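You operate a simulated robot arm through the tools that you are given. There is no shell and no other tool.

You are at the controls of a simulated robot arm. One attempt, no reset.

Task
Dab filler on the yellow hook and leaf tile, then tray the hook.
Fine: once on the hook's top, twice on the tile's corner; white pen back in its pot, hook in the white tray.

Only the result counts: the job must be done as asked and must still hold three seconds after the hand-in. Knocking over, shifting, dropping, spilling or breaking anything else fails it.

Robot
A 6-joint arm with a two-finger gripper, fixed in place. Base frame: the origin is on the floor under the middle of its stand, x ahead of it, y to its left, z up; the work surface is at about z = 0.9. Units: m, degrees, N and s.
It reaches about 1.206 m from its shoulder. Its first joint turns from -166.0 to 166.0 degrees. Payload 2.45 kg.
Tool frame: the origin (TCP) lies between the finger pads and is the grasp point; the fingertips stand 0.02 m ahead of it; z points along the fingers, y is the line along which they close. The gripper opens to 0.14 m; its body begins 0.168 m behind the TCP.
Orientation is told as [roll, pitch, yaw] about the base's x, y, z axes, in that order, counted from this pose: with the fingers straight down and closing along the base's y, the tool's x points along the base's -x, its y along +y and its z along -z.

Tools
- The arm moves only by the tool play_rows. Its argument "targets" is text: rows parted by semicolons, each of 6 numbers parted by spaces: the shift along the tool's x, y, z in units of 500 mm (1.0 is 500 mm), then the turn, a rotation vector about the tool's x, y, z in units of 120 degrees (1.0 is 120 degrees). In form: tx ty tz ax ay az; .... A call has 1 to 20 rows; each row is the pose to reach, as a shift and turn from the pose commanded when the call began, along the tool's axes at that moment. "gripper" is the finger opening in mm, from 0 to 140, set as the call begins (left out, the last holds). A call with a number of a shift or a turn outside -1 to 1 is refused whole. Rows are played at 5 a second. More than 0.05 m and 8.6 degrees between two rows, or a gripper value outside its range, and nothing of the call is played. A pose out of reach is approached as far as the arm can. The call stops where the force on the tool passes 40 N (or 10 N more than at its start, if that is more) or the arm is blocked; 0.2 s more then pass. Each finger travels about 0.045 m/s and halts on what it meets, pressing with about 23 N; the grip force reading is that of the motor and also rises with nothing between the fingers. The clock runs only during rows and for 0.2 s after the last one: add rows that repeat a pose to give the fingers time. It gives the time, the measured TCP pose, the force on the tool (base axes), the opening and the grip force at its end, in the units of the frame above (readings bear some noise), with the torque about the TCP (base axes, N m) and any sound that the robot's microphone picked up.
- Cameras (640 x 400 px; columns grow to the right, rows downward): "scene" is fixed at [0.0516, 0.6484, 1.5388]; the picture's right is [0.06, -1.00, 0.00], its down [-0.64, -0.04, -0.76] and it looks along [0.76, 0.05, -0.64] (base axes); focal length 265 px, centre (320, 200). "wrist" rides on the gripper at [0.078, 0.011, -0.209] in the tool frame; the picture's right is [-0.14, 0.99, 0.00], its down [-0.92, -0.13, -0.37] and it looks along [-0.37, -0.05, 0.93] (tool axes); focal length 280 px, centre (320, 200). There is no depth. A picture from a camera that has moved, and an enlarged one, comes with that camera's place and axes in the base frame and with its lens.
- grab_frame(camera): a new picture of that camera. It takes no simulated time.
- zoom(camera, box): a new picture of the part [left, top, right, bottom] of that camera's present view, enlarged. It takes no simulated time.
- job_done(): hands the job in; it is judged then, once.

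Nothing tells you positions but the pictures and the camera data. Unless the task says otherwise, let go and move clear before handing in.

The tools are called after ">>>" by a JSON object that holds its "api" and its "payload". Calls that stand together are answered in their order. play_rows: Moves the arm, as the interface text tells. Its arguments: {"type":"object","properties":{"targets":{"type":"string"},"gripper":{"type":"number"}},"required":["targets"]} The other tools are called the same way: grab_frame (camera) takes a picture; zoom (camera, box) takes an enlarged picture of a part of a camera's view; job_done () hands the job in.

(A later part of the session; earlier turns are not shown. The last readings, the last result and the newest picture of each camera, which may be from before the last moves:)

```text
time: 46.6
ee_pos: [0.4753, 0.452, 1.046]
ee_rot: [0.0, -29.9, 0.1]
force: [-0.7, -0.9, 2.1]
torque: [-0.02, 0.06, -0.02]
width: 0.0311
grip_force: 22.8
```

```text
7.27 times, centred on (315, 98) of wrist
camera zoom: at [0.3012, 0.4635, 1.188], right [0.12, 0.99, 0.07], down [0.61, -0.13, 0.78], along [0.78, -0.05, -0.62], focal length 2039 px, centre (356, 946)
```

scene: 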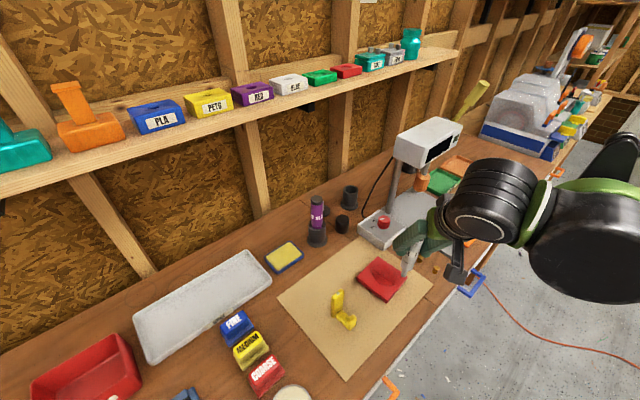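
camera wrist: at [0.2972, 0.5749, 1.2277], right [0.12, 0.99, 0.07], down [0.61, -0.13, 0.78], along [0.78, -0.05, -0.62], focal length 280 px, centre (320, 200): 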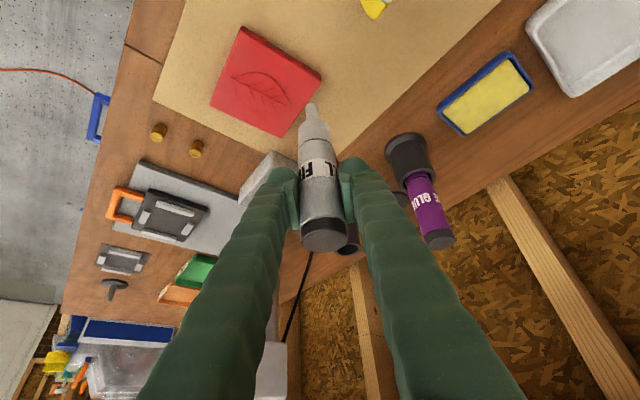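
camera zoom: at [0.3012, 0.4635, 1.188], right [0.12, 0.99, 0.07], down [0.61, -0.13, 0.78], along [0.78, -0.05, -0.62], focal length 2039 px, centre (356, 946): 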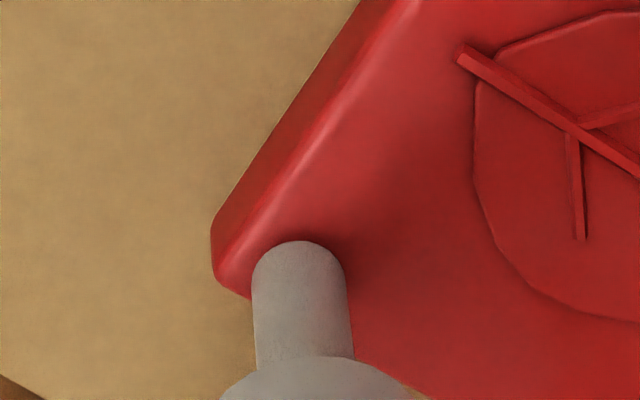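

>>> {"api": "play_rows", "payload": {"targets": "0.0005 0 0.00087 0 0 0; 0.0005 0 0.00087 0 0 0; 0.0005 0 0.00087 0 0 0"}}

>>> {"api": "play_rows", "payload": {"targets": "-0.01 0 -0.01732 0 0 0; -0.03 0 -0.05196 0 0 0; -0.05 0 -0.0866 0 0 0; -0.05 0 -0.0866 0 0 0"}}

>>> {"api": "zoom", "payload": {"camera": "wrist", "box": [220, 10, 360, 125]}}

>>> {"api": "zoom", "payload": {"camera": "scene", "box": [340, 230, 440, 320]}}

```text
time: 47.4
ee_pos: [0.4756, 0.4513, 1.0452]
ee_rot: [0.1, -30.0, 0.0]
force: [0.2, -0.3, 17.6]
torque: [-0.02, -0.06, -0.02]
width: 0.0309
grip_force: 22.9
```

```text
time: 48.4
ee_pos: [0.4738, 0.4518, 1.0953]
ee_rot: [0.0, -30.0, 0.0]
force: [-0.3, 0.4, -1.0]
torque: [0.01, -0.01, 0.02]
width: 0.0311
grip_force: 23.6
```

```text
3.48 times, centred on (290, 68) of wrist
camera zoom: at [0.3009, 0.4633, 1.2369], right [0.12, 0.99, 0.07], down [0.61, -0.13, 0.78], along [0.78, -0.05, -0.62], focal length 975 px, centre (424, 661)
```

zoom: 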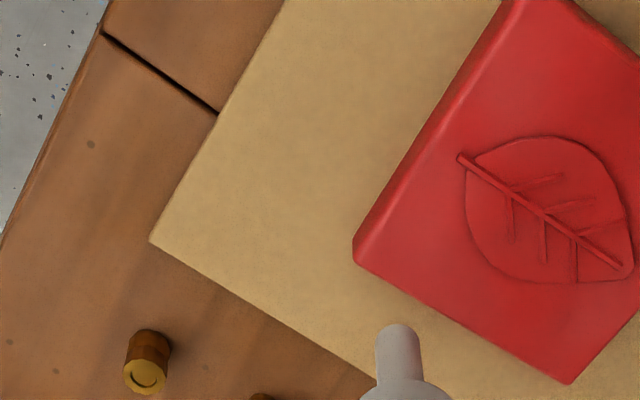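

```text
4.44 times, centred on (390, 275) of scene
camera zoom: at [0.0516, 0.6484, 1.5388], right [0.06, -1.0, 0.0], down [-0.64, -0.04, -0.76], along [0.76, 0.05, -0.64], focal length 1176 px, centre (9, -133)
```

zoom: 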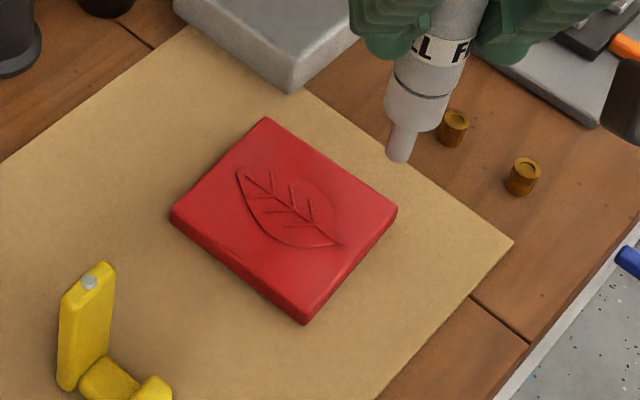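

No bead at any of the four corners when touched 9–15 mm from the tip, so the spot may lie deeper in from a corner. I'll try about 26 mm in along the diagonal of this same corner with the same quick touch that worked on the hook.

>>> {"api": "play_rows", "payload": {"targets": "0 0.028 0 0 0 0; 0.016 0.028 0.0277 0 0 0; 0.032 0.028 0.0554 0 0 0; 0.044 0.028 0.0762 0 0 0; 0.046 0.028 0.0797 0 0 0; 0.048 0.028 0.0831 0 0 0; 0.0499 0.028 0.0864 0 0 0; 0.0499 0.028 0.0864 0 0 0"}}

>>> {"api": "zoom", "payload": {"camera": "wrist", "box": [280, 70, 350, 125]}}

>>> {"api": "zoom", "payload": {"camera": "scene", "box": [370, 240, 430, 290]}}

```text
time: 50.2
ee_pos: [0.4741, 0.4655, 1.0445]
ee_rot: [0.0, -29.9, 0.0]
force: [-1.2, -0.1, 3.4]
torque: [0.03, 0.02, 0.02]
width: 0.0311
grip_force: 23.2
```

```text
7.27 times, centred on (315, 98) of wrist
camera zoom: at [0.301, 0.4774, 1.1878], right [0.12, 0.99, 0.07], down [0.61, -0.13, 0.78], along [0.78, -0.05, -0.62], focal length 2039 px, centre (356, 946)
```

zoom: 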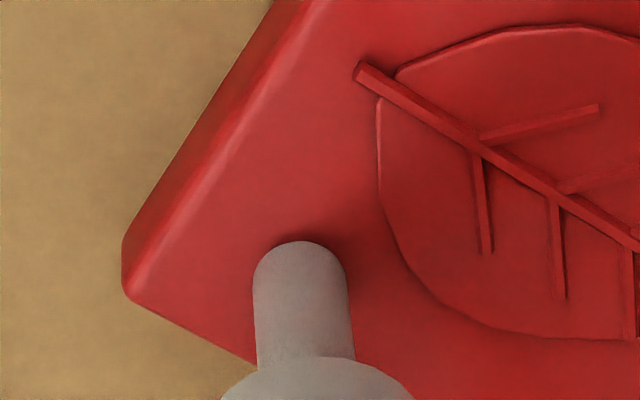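

```text
8.00 times, centred on (400, 265) of scene
camera zoom: at [0.0516, 0.6484, 1.5388], right [0.06, -1.0, 0.0], down [-0.64, -0.04, -0.76], along [0.76, 0.05, -0.64], focal length 2117 px, centre (-320, -320)
```

zoom: 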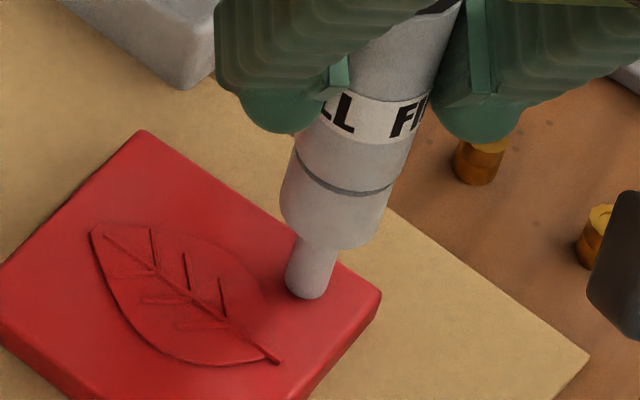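

Light contact here; I'll press a fraction more and lift to look.

>>> {"api": "play_rows", "payload": {"targets": "0.0004 0 0.0007 0 0 0; 0.0004 0 0.0007 0 0 0"}}

>>> {"api": "play_rows", "payload": {"targets": "-0.01 0 -0.01732 0 0 0; -0.03 0 -0.05196 0 0 0; -0.05 0 -0.0866 0 0 0; -0.05 0 -0.0866 0 0 0"}}

>>> {"api": "zoom", "payload": {"camera": "wrist", "box": [220, 10, 360, 125]}}

>>> {"api": "zoom", "payload": {"camera": "scene", "box": [340, 230, 440, 320]}}

```text
time: 50.8
ee_pos: [0.4728, 0.465, 1.046]
ee_rot: [0.0, -30.0, -0.1]
force: [0.5, -0.7, 11.7]
torque: [-0.02, 0.01, 0.0]
width: 0.031
grip_force: 22.7
```

```text
time: 51.8
ee_pos: [0.4757, 0.4665, 1.0945]
ee_rot: [0.1, -30.0, 0.0]
force: [0.7, 0.0, -0.3]
torque: [0.02, 0.01, 0.03]
width: 0.0309
grip_force: 22.7
```

```text
3.48 times, centred on (290, 68) of wrist
camera zoom: at [0.302, 0.4784, 1.2367], right [0.12, 0.99, 0.07], down [0.61, -0.13, 0.78], along [0.78, -0.05, -0.62], focal length 975 px, centre (424, 661)
```

zoom: 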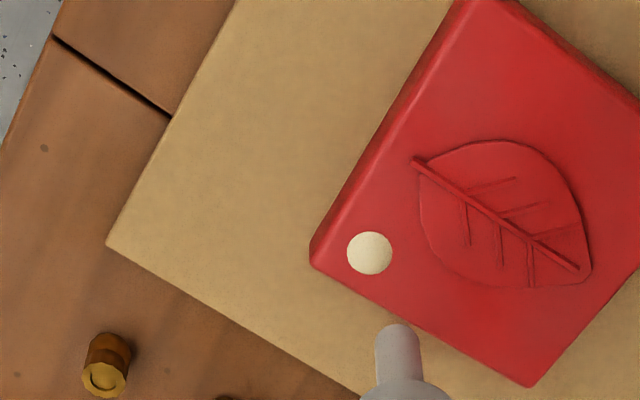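

```text
4.44 times, centred on (390, 275) of scene
camera zoom: at [0.0516, 0.6484, 1.5388], right [0.06, -1.0, 0.0], down [-0.64, -0.04, -0.76], along [0.76, 0.05, -0.64], focal length 1176 px, centre (9, -133)
```

zoom: 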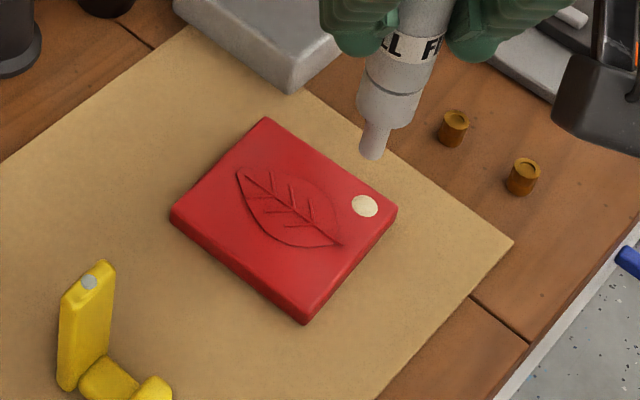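

A filler bead appeared on the tile at about (0.478, 0.461), so that is the corner and it now has one dab. I'll touch it a second time, centred on the bead.

>>> {"api": "play_rows", "payload": {"targets": "0.0035 -0.01 -0.002 0 0 0; 0.0195 -0.01 0.0257 0 0 0; 0.0355 -0.01 0.0534 0 0 0; 0.0475 -0.01 0.0742 0 0 0; 0.0495 -0.01 0.0777 0 0 0; 0.0515 -0.01 0.0812 0 0 0; 0.0537 -0.01 0.0849 0 0 0; 0.0537 -0.01 0.0849 0 0 0"}}

>>> {"api": "zoom", "payload": {"camera": "wrist", "box": [280, 70, 350, 125]}}

>>> {"api": "zoom", "payload": {"camera": "scene", "box": [370, 240, 430, 290]}}

```text
time: 53.6
ee_pos: [0.4726, 0.46, 1.0456]
ee_rot: [0.1, -30.0, -0.1]
force: [1.1, 0.2, 17.2]
torque: [0.02, -0.08, -0.02]
width: 0.0311
grip_force: 23.3
```

```text
7.27 times, centred on (315, 98) of wrist
camera zoom: at [0.2991, 0.4723, 1.1872], right [0.12, 0.99, 0.07], down [0.61, -0.13, 0.78], along [0.78, -0.05, -0.62], focal length 2039 px, centre (356, 946)
```

zoom: 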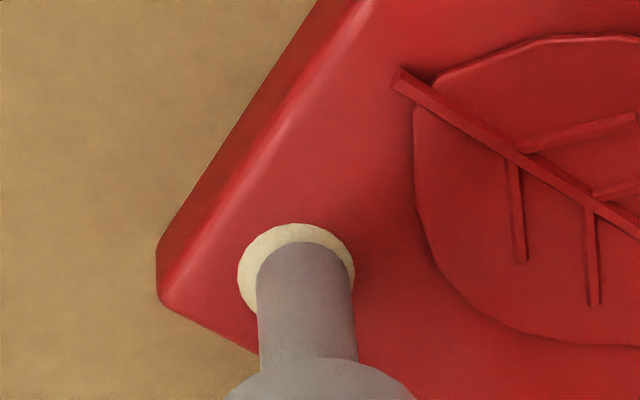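

```text
8.00 times, centred on (400, 265) of scene
camera zoom: at [0.0516, 0.6484, 1.5388], right [0.06, -1.0, 0.0], down [-0.64, -0.04, -0.76], along [0.76, 0.05, -0.64], focal length 2117 px, centre (-320, -320)
```

zoom: 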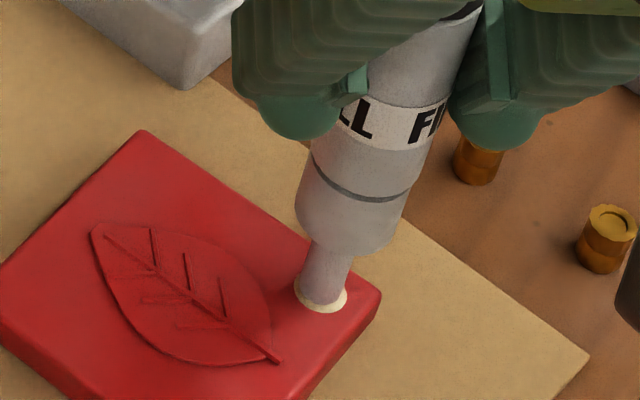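

Second touch made at 17 N, nib centred on the bead. Lifting clear now.

>>> {"api": "play_rows", "payload": {"targets": "-0.01 0 -0.01732 0 0 0; -0.03 0 -0.05196 0 0 0; -0.05 0 -0.0866 0 0 0; -0.07 0 -0.1212 0 0 0; -0.07 0 -0.1212 0 0 0"}}

>>> {"api": "zoom", "payload": {"camera": "wrist", "box": [220, 10, 360, 125]}}

>>> {"api": "zoom", "payload": {"camera": "scene", "box": [340, 230, 440, 320]}}

>>> {"api": "zoom", "payload": {"camera": "scene", "box": [385, 258, 417, 282]}}

>>> {"api": "zoom", "payload": {"camera": "scene", "box": [328, 282, 360, 306]}}

```text
time: 54.8
ee_pos: [0.4724, 0.461, 1.1151]
ee_rot: [0.0, -30.0, 0.0]
force: [0.1, 0.6, -0.8]
torque: [-0.02, 0.0, -0.04]
width: 0.0311
grip_force: 22.7
```

```text
3.48 times, centred on (290, 68) of wrist
camera zoom: at [0.299, 0.4724, 1.2566], right [0.12, 0.99, 0.07], down [0.61, -0.13, 0.78], along [0.78, -0.05, -0.62], focal length 975 px, centre (424, 661)
```

zoom: 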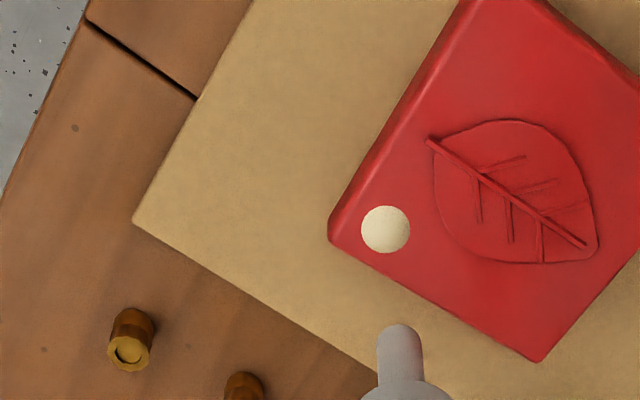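

```text
4.44 times, centred on (390, 275) of scene
camera zoom: at [0.0516, 0.6484, 1.5388], right [0.06, -1.0, 0.0], down [-0.64, -0.04, -0.76], along [0.76, 0.05, -0.64], focal length 1176 px, centre (9, -133)
```

zoom: 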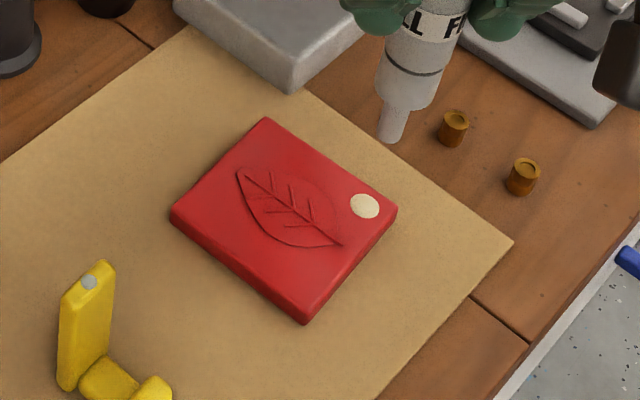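

```text
16.00 times, centred on (401, 270) of scene
camera zoom: at [0.0516, 0.6484, 1.5388], right [0.06, -1.0, 0.0], down [-0.64, -0.04, -0.76], along [0.76, 0.05, -0.64], focal length 4233 px, centre (-976, -920)
```

zoom: 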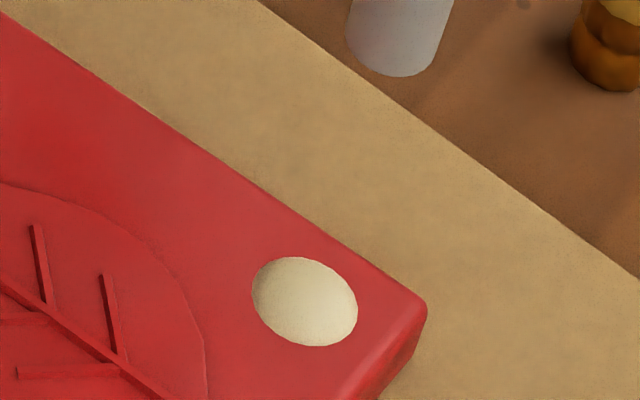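

```text
16.00 times, centred on (344, 294) of scene
camera zoom: at [0.0516, 0.6484, 1.5388], right [0.06, -1.0, 0.0], down [-0.64, -0.04, -0.76], along [0.76, 0.05, -0.64], focal length 4233 px, centre (-64, -1304)
```

zoom: 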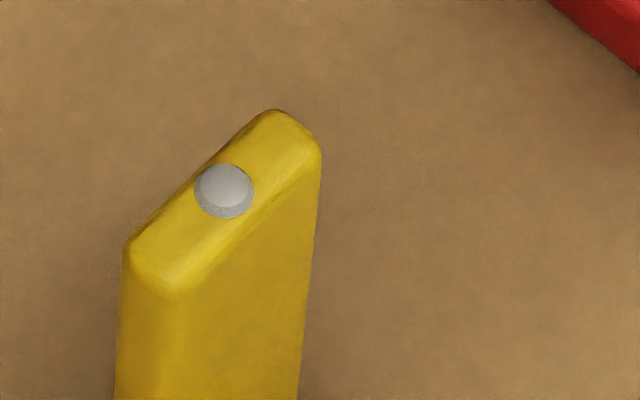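

The tile bead grew after the second touch, so it has two dabs, and the hook has one. Now I carry the white pen back along the same path to above its pot.

>>> {"api": "play_rows", "payload": {"targets": "-0.0448 0.0559 -0.0463 0 0 0; -0.0895 0.1118 -0.0925 0 0 0; -0.1343 0.1677 -0.1388 0 0 0; -0.179 0.2236 -0.185 0 0 0; -0.179 0.2236 -0.185 0 0 0"}}

>>> {"api": "play_rows", "payload": {"targets": "-0.0469 0.0038 0.0588 0 0 0; -0.0938 0.0075 0.1177 0 0 0; -0.1406 0.0113 0.1765 0 0 0; -0.1875 0.015 0.2353 0 0 0; -0.2344 0.0188 0.2941 0 0 0; -0.2813 0.0225 0.353 0 0 0; -0.3281 0.0263 0.4118 0 0 0; -0.375 0.03 0.4706 0 0 0; -0.375 0.03 0.4706 0 0 0"}}

>>> {"api": "zoom", "payload": {"camera": "scene", "box": [300, 90, 440, 230]}}

>>> {"api": "zoom", "payload": {"camera": "wrist", "box": [270, 20, 360, 125]}}

```text
time: 56.0
ee_pos: [0.5047, 0.5711, 1.2383]
ee_rot: [-0.1, -30.0, 0.0]
force: [0.3, -0.5, -0.6]
torque: [-0.01, -0.03, 0.02]
width: 0.0311
grip_force: 23.2
```

```text
time: 58.0
ee_pos: [0.7835, 0.5878, 1.1296]
ee_rot: [0.0, -29.9, 0.0]
force: [-0.2, 0.8, -1.1]
torque: [0.04, -0.03, 0.0]
width: 0.0309
grip_force: 23.3
```

```text
2.86 times, centred on (370, 160) of scene
camera zoom: at [0.0516, 0.6484, 1.5388], right [0.06, -1.0, 0.0], down [-0.64, -0.04, -0.76], along [0.76, 0.05, -0.64], focal length 756 px, centre (177, 314)
```

zoom: 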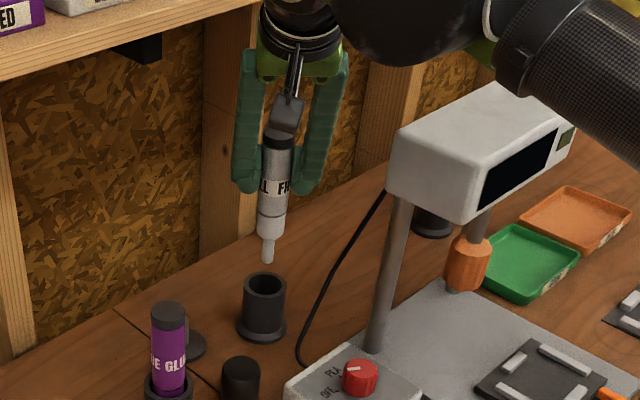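

```text
3.81 times, centred on (315, 72) of wrist
camera zoom: at [0.6101, 0.5995, 1.2711], right [0.12, 0.99, 0.07], down [0.61, -0.13, 0.78], along [0.78, -0.05, -0.62], focal length 1068 px, centre (339, 686)
```

zoom: 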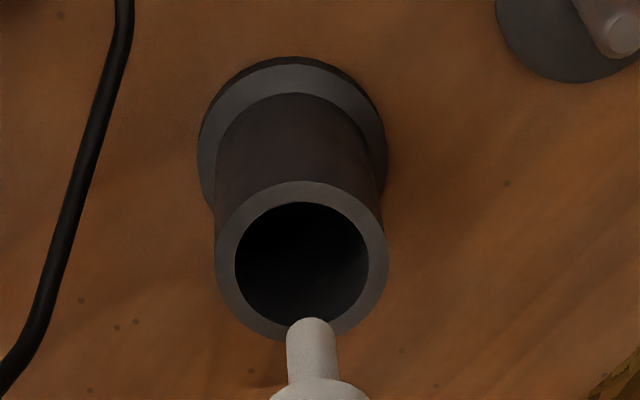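

The pen hangs exactly as when I lifted it, with the pot's bore just below and slightly to -x of the pen. I'll shift 4 mm toward -x for better clearance and lower part way.

>>> {"api": "play_rows", "payload": {"targets": "0.0069 0 -0.004 0 0 0; 0.0219 0 0.022 0 0 0; 0.0369 0 0.048 0 0 0; 0.0519 0 0.0739 0 0 0; 0.0519 0 0.0739 0 0 0"}}

>>> {"api": "zoom", "payload": {"camera": "wrist", "box": [250, 20, 380, 150]}}

>>> {"api": "zoom", "payload": {"camera": "scene", "box": [320, 130, 400, 220]}}

```text
time: 59.2
ee_pos: [0.7791, 0.5877, 1.0837]
ee_rot: [0.0, -30.0, 0.0]
force: [0.3, -0.5, -1.0]
torque: [-0.03, -0.03, -0.02]
width: 0.031
grip_force: 23.3
```

```text
3.08 times, centred on (315, 85) of wrist
camera zoom: at [0.6061, 0.6003, 1.2264], right [0.12, 0.99, 0.07], down [0.61, -0.13, 0.78], along [0.78, -0.05, -0.62], focal length 863 px, centre (335, 554)
```

zoom: 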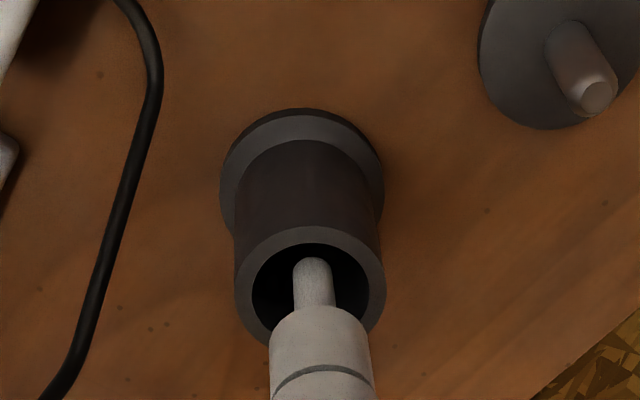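

```text
4.44 times, centred on (360, 175) of scene
camera zoom: at [0.0516, 0.6484, 1.5388], right [0.06, -1.0, 0.0], down [-0.64, -0.04, -0.76], along [0.76, 0.05, -0.64], focal length 1176 px, centre (142, 311)
```

zoom: 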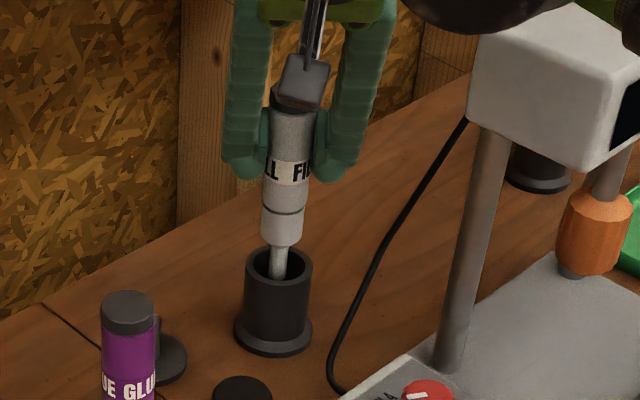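

The nib is inside the bore with clearance all round. I'll trim 2 mm and 1 mm toward centre and lower further.

>>> {"api": "play_rows", "payload": {"targets": "0.0085 -0.002 0.0067 0 0 0; 0.0185 -0.002 0.0241 0 0 0; 0.0285 -0.002 0.0414 0 0 0; 0.0385 -0.002 0.0587 0 0 0; 0.0435 -0.002 0.0673 0 0 0; 0.0435 -0.002 0.0673 0 0 0"}}

>>> {"api": "zoom", "payload": {"camera": "wrist", "box": [250, 60, 380, 190]}}

>>> {"api": "zoom", "payload": {"camera": "scene", "box": [320, 130, 400, 220]}}

```text
time: 60.6
ee_pos: [0.7774, 0.5856, 1.0437]
ee_rot: [0.0, -30.0, -0.1]
force: [0.2, 0.6, -0.4]
torque: [-0.01, 0.01, 0.02]
width: 0.0313
grip_force: 22.8
```

```text
3.08 times, centred on (315, 125) of wrist
camera zoom: at [0.604, 0.5979, 1.1864], right [0.12, 0.99, 0.07], down [0.61, -0.13, 0.78], along [0.78, -0.05, -0.62], focal length 863 px, centre (335, 431)
```

zoom: 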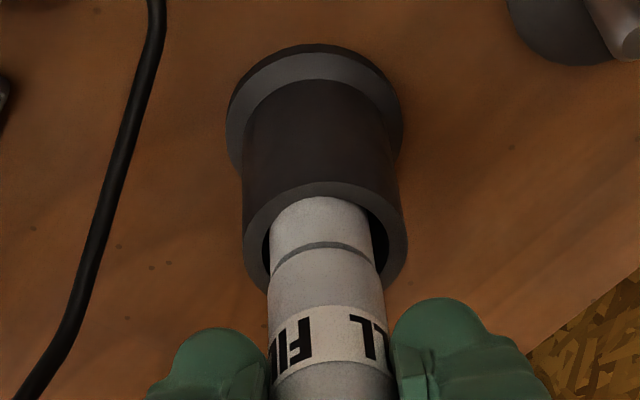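

```text
4.44 times, centred on (360, 175) of scene
camera zoom: at [0.0516, 0.6484, 1.5388], right [0.06, -1.0, 0.0], down [-0.64, -0.04, -0.76], along [0.76, 0.05, -0.64], focal length 1176 px, centre (142, 311)
```

zoom: 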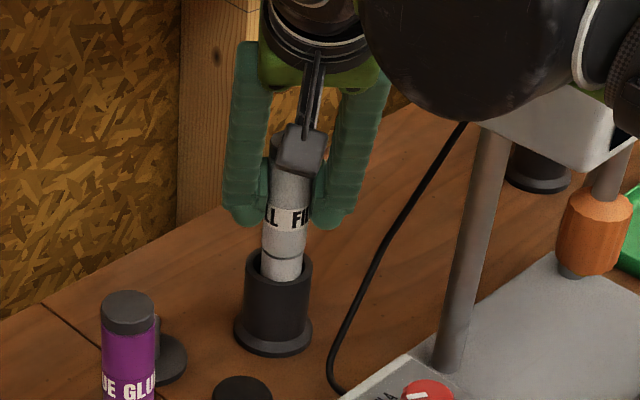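

The pen slides in freely with no side force. Continuing down slowly to find the bottom.

>>> {"api": "play_rows", "payload": {"targets": "0.003 0 0.0052 0 0 0; 0.006 0 0.0104 0 0 0; 0.009 0 0.0156 0 0 0; 0.011 0 0.0191 0 0 0; 0.011 0 0.0191 0 0 0"}}

>>> {"api": "play_rows", "payload": {"targets": "0.001 0 0.0017 0 0 0; 0.002 0 0.0035 0 0 0; 0.002 0 0.0035 0 0 0"}}

```text
time: 61.8
ee_pos: [0.778, 0.5859, 1.0333]
ee_rot: [0.1, -30.0, 0.0]
force: [0.9, 0.8, -0.7]
torque: [0.03, -0.01, 0.01]
width: 0.0312
grip_force: 23.1
```

```text
time: 62.6
ee_pos: [0.7781, 0.5863, 1.031]
ee_rot: [0.1, -29.9, 0.1]
force: [0.6, 0.0, -0.2]
torque: [0.01, -0.02, -0.01]
width: 0.0311
grip_force: 23.1
```

No contact yet at 2 mm above the original height. Stepping 1 mm at a time.

>>> {"api": "play_rows", "payload": {"targets": "0.0007 0 0.0012 0 0 0; 0.0014 0 0.0024 0 0 0; 0.0014 0 0.0024 0 0 0"}}

>>> {"api": "play_rows", "payload": {"targets": "0.0006 0 0.001 0 0 0; 0.0006 0 0.001 0 0 0"}}

```text
time: 63.4
ee_pos: [0.7781, 0.5868, 1.0304]
ee_rot: [0.0, -29.9, 0.0]
force: [-0.2, -0.7, -0.2]
torque: [0.02, 0.02, 0.03]
width: 0.0313
grip_force: 23.2
```

```text
time: 64.0
ee_pos: [0.7789, 0.5861, 1.0299]
ee_rot: [0.0, -30.0, -0.1]
force: [-0.4, -0.2, -0.4]
torque: [0.0, 0.02, -0.01]
width: 0.0308
grip_force: 23.2
```

>>> {"api": "play_rows", "payload": {"targets": "0.0006 0 0.001 0 0 0; 0.0006 0 0.001 0 0 0"}}

>>> {"api": "play_rows", "payload": {"targets": "0.0006 0 0.001 0 0 0; 0.0006 0 0.001 0 0 0"}}

>>> {"api": "zoom", "payload": {"camera": "wrist", "box": [250, 60, 390, 200]}}

```text
time: 64.6
ee_pos: [0.7771, 0.5866, 1.029]
ee_rot: [-0.1, -30.2, -0.1]
force: [0.8, -0.3, -0.6]
torque: [0.0, 0.02, 0.0]
width: 0.031
grip_force: 23.0
```

```text
time: 65.2
ee_pos: [0.7776, 0.5854, 1.0281]
ee_rot: [0.1, -30.0, -0.1]
force: [0.1, 0.1, -1.0]
torque: [0.02, 0.0, -0.01]
width: 0.031
grip_force: 22.8
```

```text
2.86 times, centred on (320, 130) of wrist
camera zoom: at [0.6049, 0.5982, 1.1708], right [0.12, 0.99, 0.07], down [0.61, -0.13, 0.78], along [0.78, -0.05, -0.62], focal length 801 px, centre (320, 400)
```

zoom: 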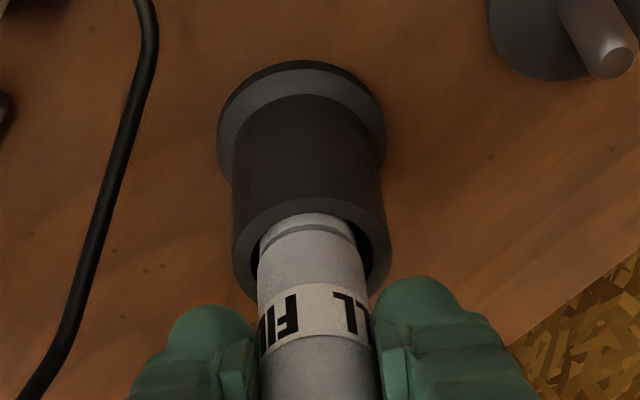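

>>> {"api": "play_rows", "payload": {"targets": "0.0007 0 0.0012 0 0 0; 0.0007 0 0.0012 0 0 0"}}

>>> {"api": "play_rows", "payload": {"targets": "0.0007 0 0.0012 0 0 0; 0.0007 0 0.0012 0 0 0"}}

```text
time: 65.8
ee_pos: [0.7769, 0.5874, 1.0273]
ee_rot: [0.0, -30.0, 0.0]
force: [0.0, -0.4, -0.8]
torque: [-0.01, -0.02, 0.0]
width: 0.0312
grip_force: 23.1
```

```text
time: 66.4
ee_pos: [0.7777, 0.587, 1.027]
ee_rot: [0.0, -30.0, 0.0]
force: [0.0, -0.1, 3.1]
torque: [0.01, 0.04, -0.01]
width: 0.0314
grip_force: 22.9
```

The nib has touched the pot's bottom (about 4 N). I'll open the fingers to release the pen.

>>> {"api": "play_rows", "payload": {"targets": "-0.0002 0 -0.0003 0 0 0; -0.0002 0 -0.0003 0 0 0; -0.0002 0 -0.0003 0 0 0; -0.0002 0 -0.0003 0 0 0; -0.0002 0 -0.0003 0 0 0", "gripper": 75}}

>>> {"api": "zoom", "payload": {"camera": "wrist", "box": [230, 60, 410, 260]}}

>>> {"api": "zoom", "payload": {"camera": "scene", "box": [320, 130, 400, 220]}}

```text
time: 67.6
ee_pos: [0.7785, 0.5871, 1.0267]
ee_rot: [-0.1, -30.0, 0.0]
force: [0.0, 0.2, 0.5]
torque: [-0.04, 0.03, -0.02]
width: 0.0749
grip_force: 0.0
```

```text
2.00 times, centred on (320, 160) of wrist
camera zoom: at [0.605, 0.5991, 1.1691], right [0.12, 0.99, 0.07], down [0.61, -0.13, 0.78], along [0.78, -0.05, -0.62], focal length 561 px, centre (320, 280)
```

zoom: 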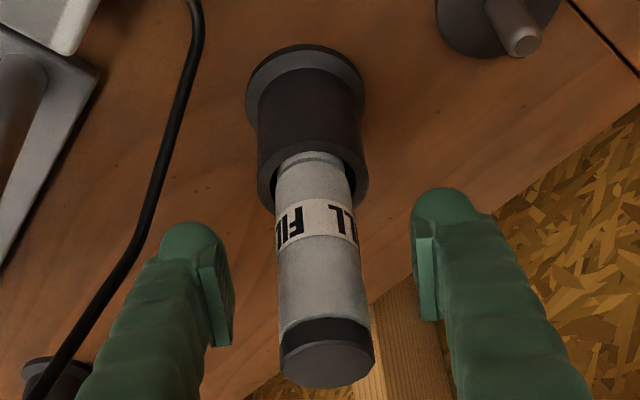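

```text
4.44 times, centred on (360, 175) of scene
camera zoom: at [0.0516, 0.6484, 1.5388], right [0.06, -1.0, 0.0], down [-0.64, -0.04, -0.76], along [0.76, 0.05, -0.64], focal length 1176 px, centre (142, 311)
```

zoom: 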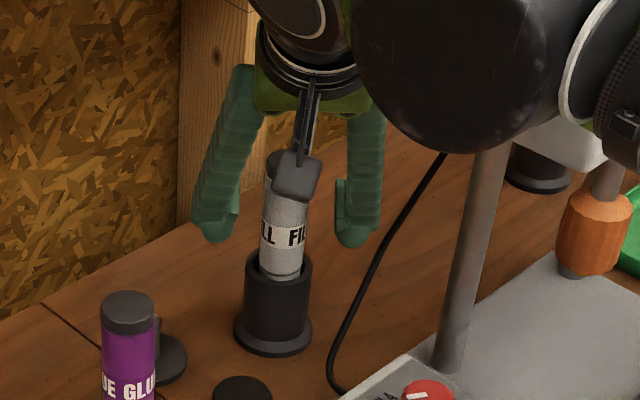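

The pen stands in its pot and the pot hasn't moved. I'll back away along the approach line.

>>> {"api": "play_rows", "payload": {"targets": "0 0 -0.04 0 0 0; 0 0 -0.1 0 0 0; 0 0 -0.16 0 0 0; 0 0 -0.23 0 0 0; 0 0 -0.30 0 0 0; 0 0 -0.30 0 0 0"}}

>>> {"api": "zoom", "payload": {"camera": "scene", "box": [320, 130, 400, 220]}}

>>> {"api": "zoom", "payload": {"camera": "scene", "box": [100, 230, 360, 400]}}

```text
time: 69.0
ee_pos: [0.7033, 0.5874, 1.1572]
ee_rot: [0.0, -30.0, 0.1]
force: [0.2, -0.7, 0.5]
torque: [0.0, 0.0, 0.03]
width: 0.0749
grip_force: 0.0
```

```text
4.44 times, centred on (360, 175) of scene
camera zoom: at [0.0516, 0.6484, 1.5388], right [0.06, -1.0, 0.0], down [-0.64, -0.04, -0.76], along [0.76, 0.05, -0.64], focal length 1176 px, centre (142, 311)
```

zoom: 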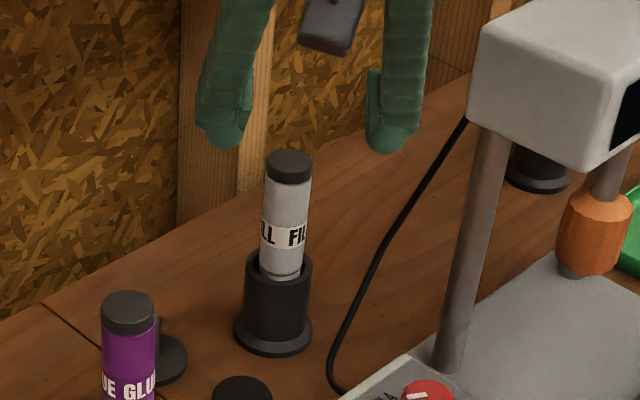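

```text
2.35 times, centred on (230, 315) of scene
camera zoom: at [0.0516, 0.6484, 1.5388], right [0.06, -1.0, 0.0], down [-0.64, -0.04, -0.76], along [0.76, 0.05, -0.64], focal length 622 px, centre (532, -71)
```

zoom: 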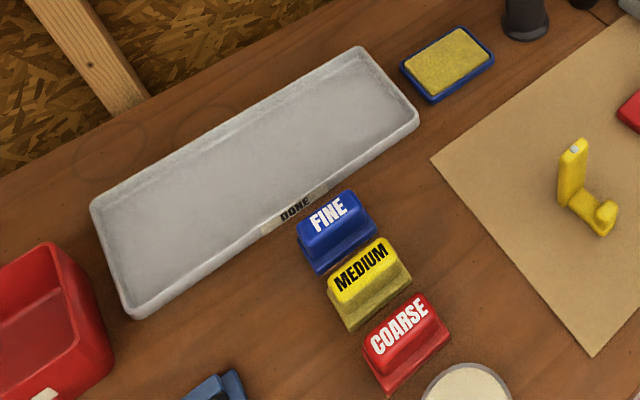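

The pen is back upright in its pot. The plan for the hook is to grip its plate by the two narrow edges with the hand tilted 30° away from the wall, so I'm moving back and turning the hand 46° to face the wall.

>>> {"api": "play_rows", "payload": {"targets": "0.0533 -0.006 -0.0677 0 0 0; 0.1066 -0.012 -0.1354 0 0 0; 0.1598 -0.018 -0.2032 0 0 0; 0.2131 -0.024 -0.2709 0 0 0; 0.2664 -0.03 -0.3386 0 0 0; 0.2664 -0.03 -0.3386 0 0 0"}}

>>> {"api": "play_rows", "payload": {"targets": "0.0567 0.019 0.0123 -0.032 0 -0.0553; 0.1135 0.038 0.0245 -0.0639 0 -0.1107; 0.1702 0.057 0.0368 -0.0959 0 -0.166; 0.2269 0.076 0.0491 -0.1278 0 -0.2213; 0.2837 0.095 0.0613 -0.1598 0 -0.2767; 0.3404 0.114 0.0736 -0.1917 0 -0.332; 0.3404 0.114 0.0736 -0.1917 0 -0.332"}}

>>> {"api": "grab_frame", "payload": {"camera": "wrist"}}

>>> {"api": "grab_frame", "payload": {"camera": "scene"}}

```text
time: 70.4
ee_pos: [0.5049, 0.5711, 1.2367]
ee_rot: [0.0, -30.0, 0.0]
force: [-0.9, -0.6, 0.4]
torque: [0.02, 0.03, 0.0]
width: 0.0753
grip_force: 0.1
```

```text
time: 72.0
ee_pos: [0.3734, 0.628, 1.1195]
ee_rot: [0.0, -30.0, 46.1]
force: [0.5, 0.5, 0.2]
torque: [0.01, 0.0, 0.0]
width: 0.0751
grip_force: 0.1
```

```text
taken
camera wrist: at [0.2456, 0.5126, 1.2619], right [-0.63, 0.77, 0.07], down [0.52, 0.35, 0.78], along [0.58, 0.53, -0.62], focal length 280 px, centre (320, 200)
```

wrist: 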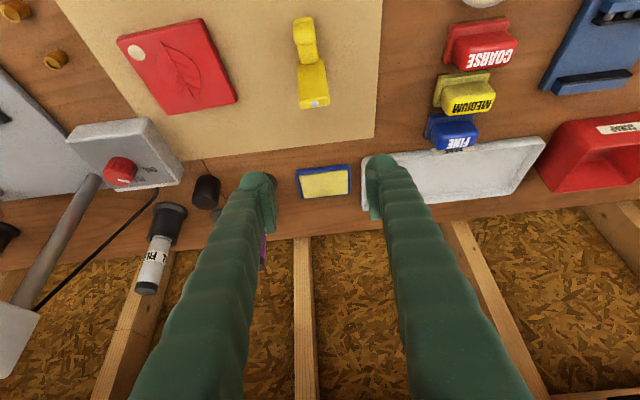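

```text
taken
```

scene: 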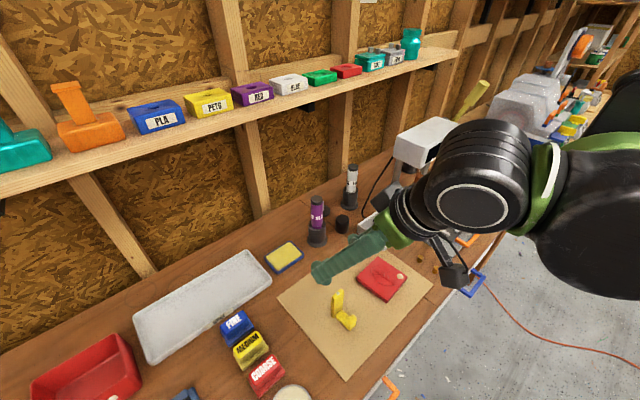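

Hand faces the wall above the hook. I'll zoom on the hook to get the plate's exact orientation and position.

>>> {"api": "zoom", "payload": {"camera": "wrist", "box": [275, 5, 355, 120]}}

>>> {"api": "zoom", "payload": {"camera": "scene", "box": [325, 282, 361, 332]}}

```text
3.48 times, centred on (315, 62) of wrist
camera zoom: at [0.2456, 0.5126, 1.2619], right [-0.63, 0.77, 0.07], down [0.52, 0.35, 0.78], along [0.58, 0.53, -0.62], focal length 975 px, centre (337, 678)
```

zoom: 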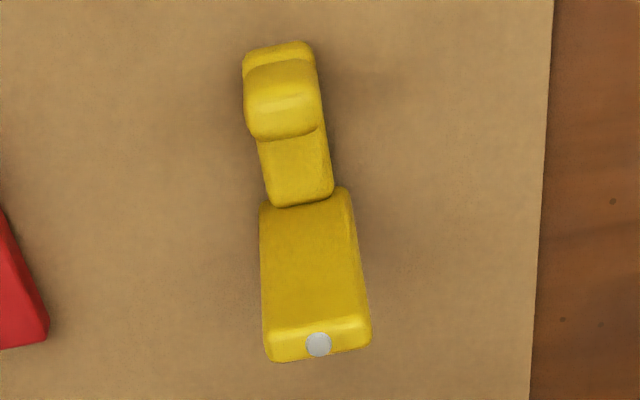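

```text
8.00 times, centred on (343, 307) of scene
camera zoom: at [0.0516, 0.6484, 1.5388], right [0.06, -1.0, 0.0], down [-0.64, -0.04, -0.76], along [0.76, 0.05, -0.64], focal length 2117 px, centre (136, -656)
```

zoom: 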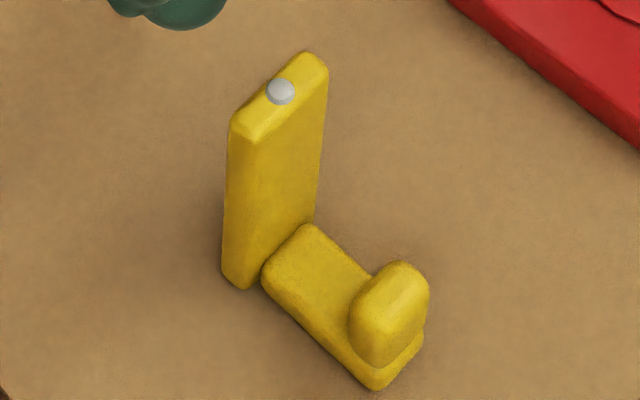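

The plate is aligned with the hand (about 0.5° off) and lies 3.4 mm to the +y side of the tool axis. I'll correct that and descend to about 6 cm above, then check centring.

>>> {"api": "play_rows", "payload": {"targets": "0.0189 0.0068 0.0353 0 0 0; 0.0379 0.0068 0.0705 0 0 0; 0.0568 0.0068 0.1058 0 0 0; 0.0568 0.0068 0.1058 0 0 0", "gripper": 70}}

>>> {"api": "grab_frame", "payload": {"camera": "wrist"}}

>>> {"api": "zoom", "payload": {"camera": "wrist", "box": [240, 40, 400, 210]}}

>>> {"api": "zoom", "payload": {"camera": "scene", "box": [300, 230, 400, 340]}}

```text
time: 73.0
ee_pos: [0.3718, 0.6308, 1.0602]
ee_rot: [0.0, -29.9, 46.0]
force: [-0.2, -0.1, -0.2]
torque: [0.02, -0.01, 0.0]
width: 0.0698
grip_force: 0.0
```

```text
taken
camera wrist: at [0.2434, 0.5162, 1.2021], right [-0.63, 0.77, 0.07], down [0.52, 0.35, 0.78], along [0.58, 0.53, -0.62], focal length 280 px, centre (320, 200)
```

wrist: 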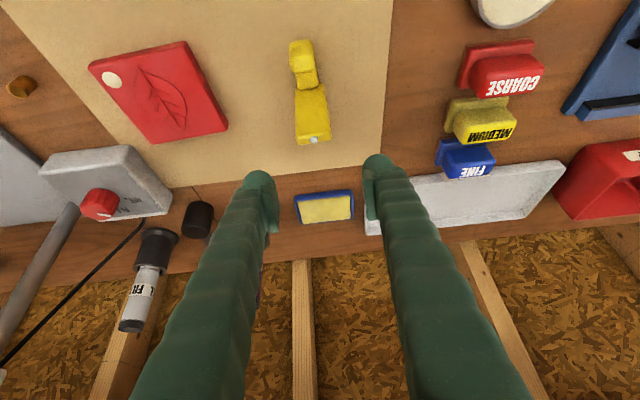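

```text
2.35 times, centred on (320, 125) of wrist
camera zoom: at [0.2434, 0.5162, 1.2021], right [-0.63, 0.77, 0.07], down [0.52, 0.35, 0.78], along [0.58, 0.53, -0.62], focal length 660 px, centre (320, 376)
```

zoom: 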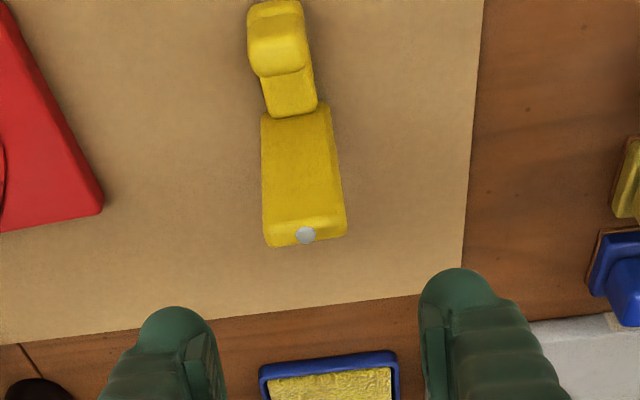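

```text
3.64 times, centred on (350, 285) of scene
camera zoom: at [0.0516, 0.6484, 1.5388], right [0.06, -1.0, 0.0], down [-0.64, -0.04, -0.76], along [0.76, 0.05, -0.64], focal length 962 px, centre (211, -109)
```

zoom: 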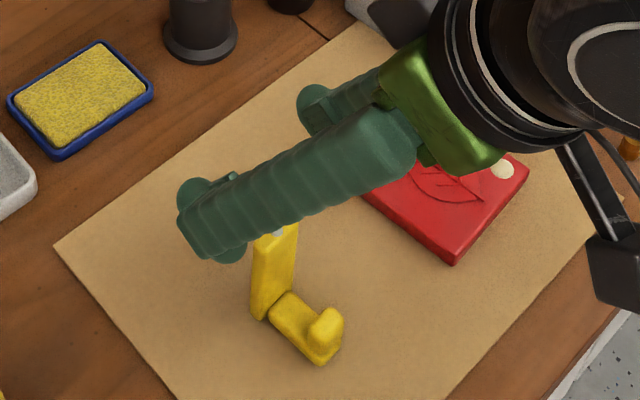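

The plate is centred between the fingers to about 1 mm. I'll descend to grip height (TCP z ≈ 0.958).

>>> {"api": "play_rows", "payload": {"targets": "0.025 0 0.0433 0 0 0; 0.05 0 0.0866 0 0 0; 0.07 0 0.1212 0 0 0; 0.09 0 0.1559 0 0 0; 0.102 0 0.1767 0 0 0; 0.102 0 0.1767 0 0 0"}}

>>> {"api": "zoom", "payload": {"camera": "wrist", "box": [240, 100, 400, 270]}}

>>> {"api": "zoom", "payload": {"camera": "scene", "box": [300, 240, 400, 340]}}

```text
time: 74.4
ee_pos: [0.3742, 0.6317, 0.9558]
ee_rot: [-0.1, -30.0, 46.0]
force: [-0.3, 0.6, -0.6]
torque: [0.01, 0.0, 0.01]
width: 0.07
grip_force: 0.1
```

```text
2.35 times, centred on (320, 185) of wrist
camera zoom: at [0.2445, 0.5176, 1.0987], right [-0.63, 0.77, 0.07], down [0.52, 0.35, 0.78], along [0.58, 0.53, -0.62], focal length 660 px, centre (320, 235)
```

zoom: 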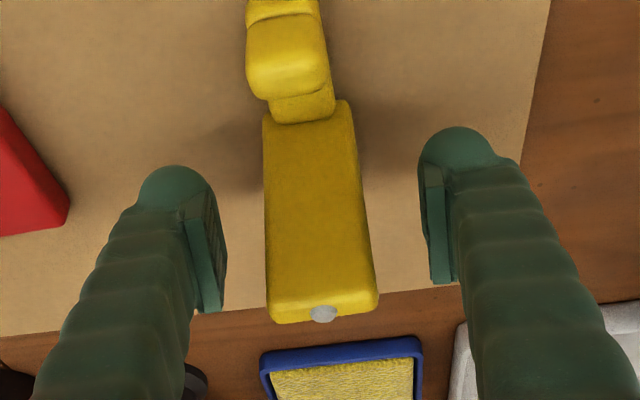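

```text
4.00 times, centred on (350, 290) of scene
camera zoom: at [0.0516, 0.6484, 1.5388], right [0.06, -1.0, 0.0], down [-0.64, -0.04, -0.76], along [0.76, 0.05, -0.64], focal length 1058 px, centre (200, -160)
```

zoom: 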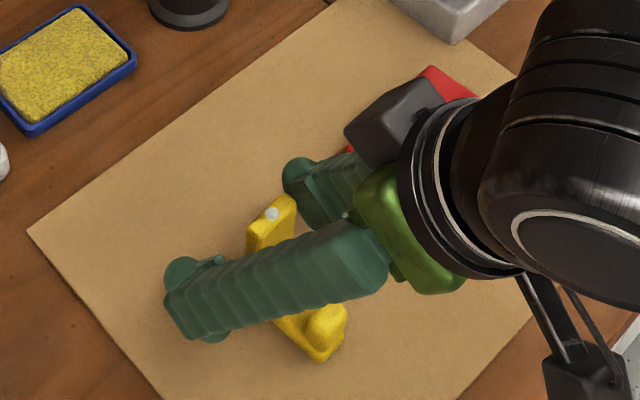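

Fingers straddle the plate, which sits 1.6 mm to the -y side. I'll shift by that and close on the plate's edges.

>>> {"api": "play_rows", "payload": {"targets": "0 -0.0032 0 0 0 0; 0 -0.0032 0 0 0 0; 0 -0.0032 0 0 0 0; 0 -0.0032 0 0 0 0; 0 -0.0032 0 0 0 0; 0 -0.0032 0 0 0 0", "gripper": 15}}

>>> {"api": "zoom", "payload": {"camera": "wrist", "box": [240, 100, 400, 270]}}

>>> {"api": "zoom", "payload": {"camera": "scene", "box": [300, 240, 400, 340]}}

```text
time: 75.8
ee_pos: [0.3731, 0.6307, 0.9573]
ee_rot: [0.0, -30.0, 46.0]
force: [0.0, 0.6, -0.6]
torque: [0.01, -0.03, -0.03]
width: 0.0326
grip_force: 23.2
```

```text
2.35 times, centred on (320, 185) of wrist
camera zoom: at [0.2452, 0.5162, 1.0994], right [-0.63, 0.77, 0.07], down [0.52, 0.35, 0.78], along [0.58, 0.53, -0.62], focal length 660 px, centre (320, 235)
```

zoom: 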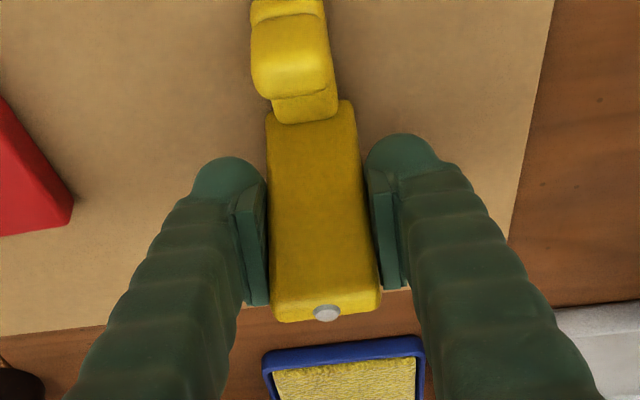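

```text
4.00 times, centred on (350, 290) of scene
camera zoom: at [0.0516, 0.6484, 1.5388], right [0.06, -1.0, 0.0], down [-0.64, -0.04, -0.76], along [0.76, 0.05, -0.64], focal length 1058 px, centre (200, -160)
```

zoom: 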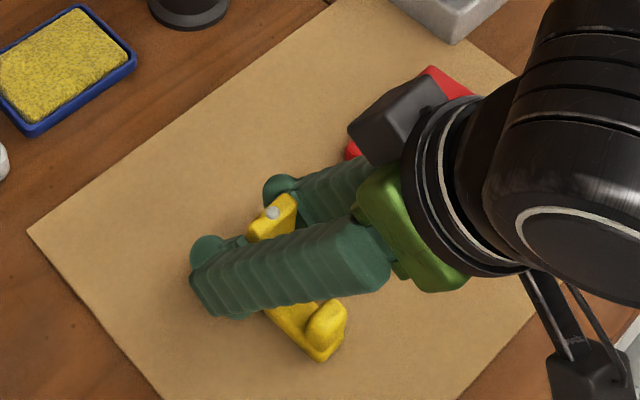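

The plate is held at 32.6 mm with 23 N. Lifting straight up 6 cm.

>>> {"api": "play_rows", "payload": {"targets": "-0.01 0 -0.0173 0 0 0; -0.025 0 -0.0433 0 0 0; -0.045 0 -0.0779 0 0 0; -0.07 0 -0.1212 0 0 0; -0.07 0 -0.1212 0 0 0"}}

>>> {"api": "grab_frame", "payload": {"camera": "wrist"}}

>>> {"api": "grab_frame", "payload": {"camera": "scene"}}

```text
time: 77.0
ee_pos: [0.3739, 0.6313, 1.0282]
ee_rot: [-0.1, -30.1, 46.0]
force: [0.2, -0.3, -0.6]
torque: [0.0, -0.02, 0.03]
width: 0.0327
grip_force: 23.0
```

```text
taken
camera wrist: at [0.2452, 0.5162, 1.17], right [-0.63, 0.77, 0.07], down [0.52, 0.35, 0.78], along [0.58, 0.53, -0.62], focal length 280 px, centre (320, 200)
```

wrist: 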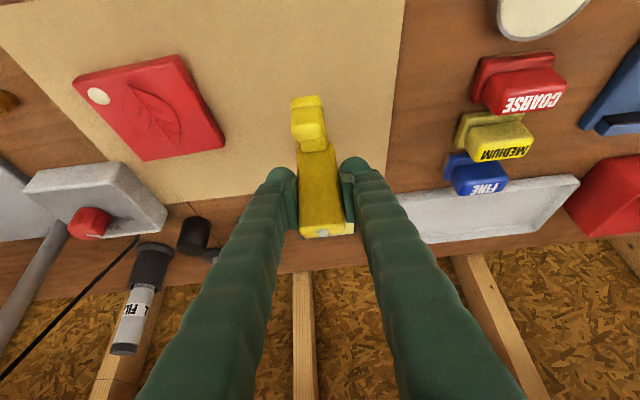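

```text
taken
```

scene: 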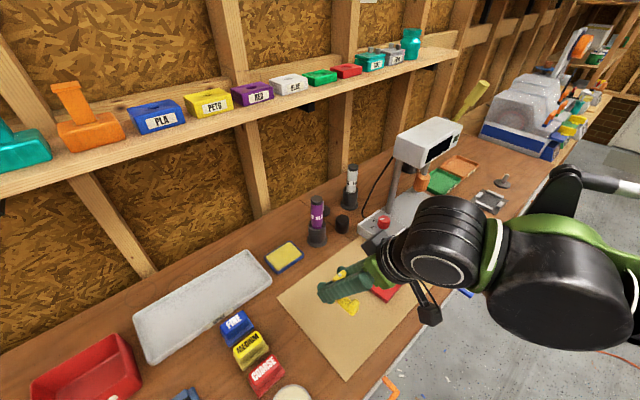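

The hook is held upright and lifted cleanly. I'll raise it further and carry it over to the white tray.

>>> {"api": "play_rows", "payload": {"targets": "-0.041 0 -0.071 0 0 0; -0.082 0 -0.142 0 0 0; -0.144 0.0468 -0.1062 0 0 0; -0.2059 0.0937 -0.0705 0 0 0; -0.2679 0.1405 -0.0347 0 0 0; -0.3298 0.1874 0.0011 0 0 0; -0.3918 0.2342 0.0369 0 0 0; -0.4538 0.2811 0.0726 0 0 0; -0.5157 0.3279 0.1084 0 0 0; -0.5157 0.3279 0.1084 0 0 0"}}

>>> {"api": "grab_frame", "payload": {"camera": "wrist"}}

>>> {"api": "grab_frame", "payload": {"camera": "scene"}}

```text
time: 79.2
ee_pos: [0.4302, 0.9265, 1.1104]
ee_rot: [0.0, -30.0, 46.0]
force: [-0.3, -0.2, -0.1]
torque: [0.03, 0.0, -0.04]
width: 0.0326
grip_force: 22.8
```

```text
taken
camera wrist: at [0.3015, 0.811, 1.2523], right [-0.63, 0.77, 0.07], down [0.52, 0.35, 0.78], along [0.58, 0.53, -0.62], focal length 280 px, centre (320, 200)
```

wrist: 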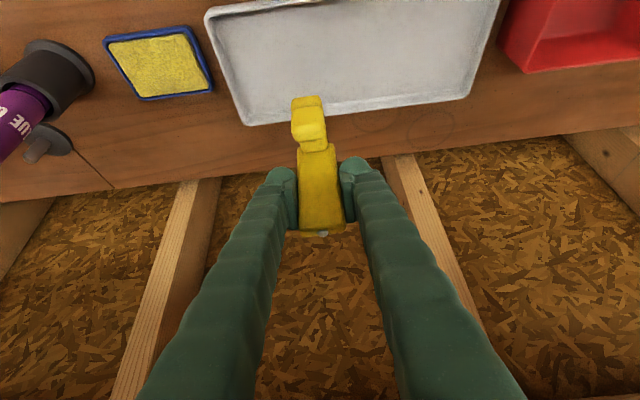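

```text
taken
```

scene: 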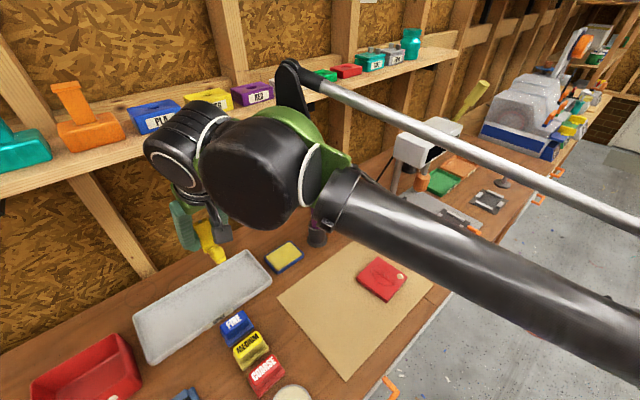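

The tray's interior spans roughly n = 0.915 to 1.02 (toward the wall), so I'll move 28 mm further in so the whole hook fits, then lower to just above the rim.

>>> {"api": "play_rows", "payload": {"targets": "-0.0485 0 0.028 0 0 0; -0.0185 0 0.08 0 0 0; 0.0115 0 0.132 0 0 0; 0.0315 0 0.1666 0 0 0; 0.0315 0 0.1666 0 0 0"}}

>>> {"api": "grab_frame", "payload": {"camera": "wrist"}}

>>> {"api": "zoom", "payload": {"camera": "scene", "box": [120, 180, 320, 380]}}

```text
time: 80.4
ee_pos: [0.4507, 0.9445, 1.0291]
ee_rot: [-0.1, -29.9, 46.0]
force: [0.8, -0.2, -0.5]
torque: [-0.01, -0.04, -0.01]
width: 0.0329
grip_force: 22.9
```

```text
taken
camera wrist: at [0.3218, 0.8294, 1.1721], right [-0.63, 0.77, 0.07], down [0.52, 0.35, 0.78], along [0.58, 0.53, -0.62], focal length 280 px, centre (320, 200)
```

wrist: 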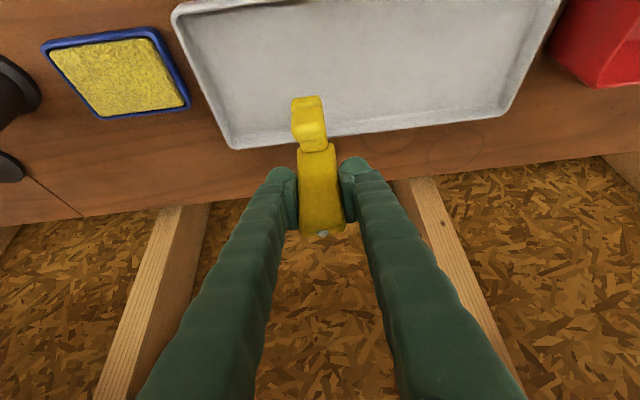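

```text
2.00 times, centred on (220, 280) of scene
camera zoom: at [0.0516, 0.6484, 1.5388], right [0.06, -1.0, 0.0], down [-0.64, -0.04, -0.76], along [0.76, 0.05, -0.64], focal length 529 px, centre (520, 40)
```

zoom: 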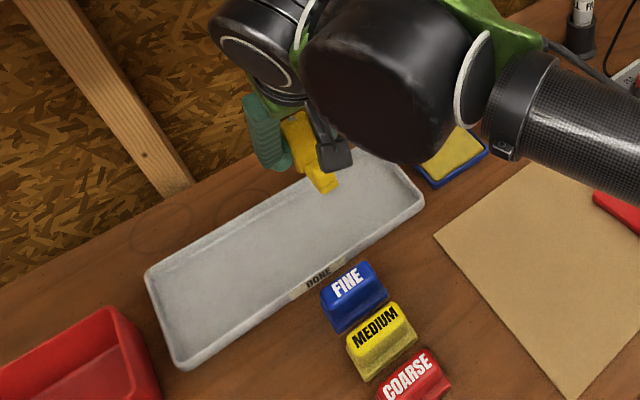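

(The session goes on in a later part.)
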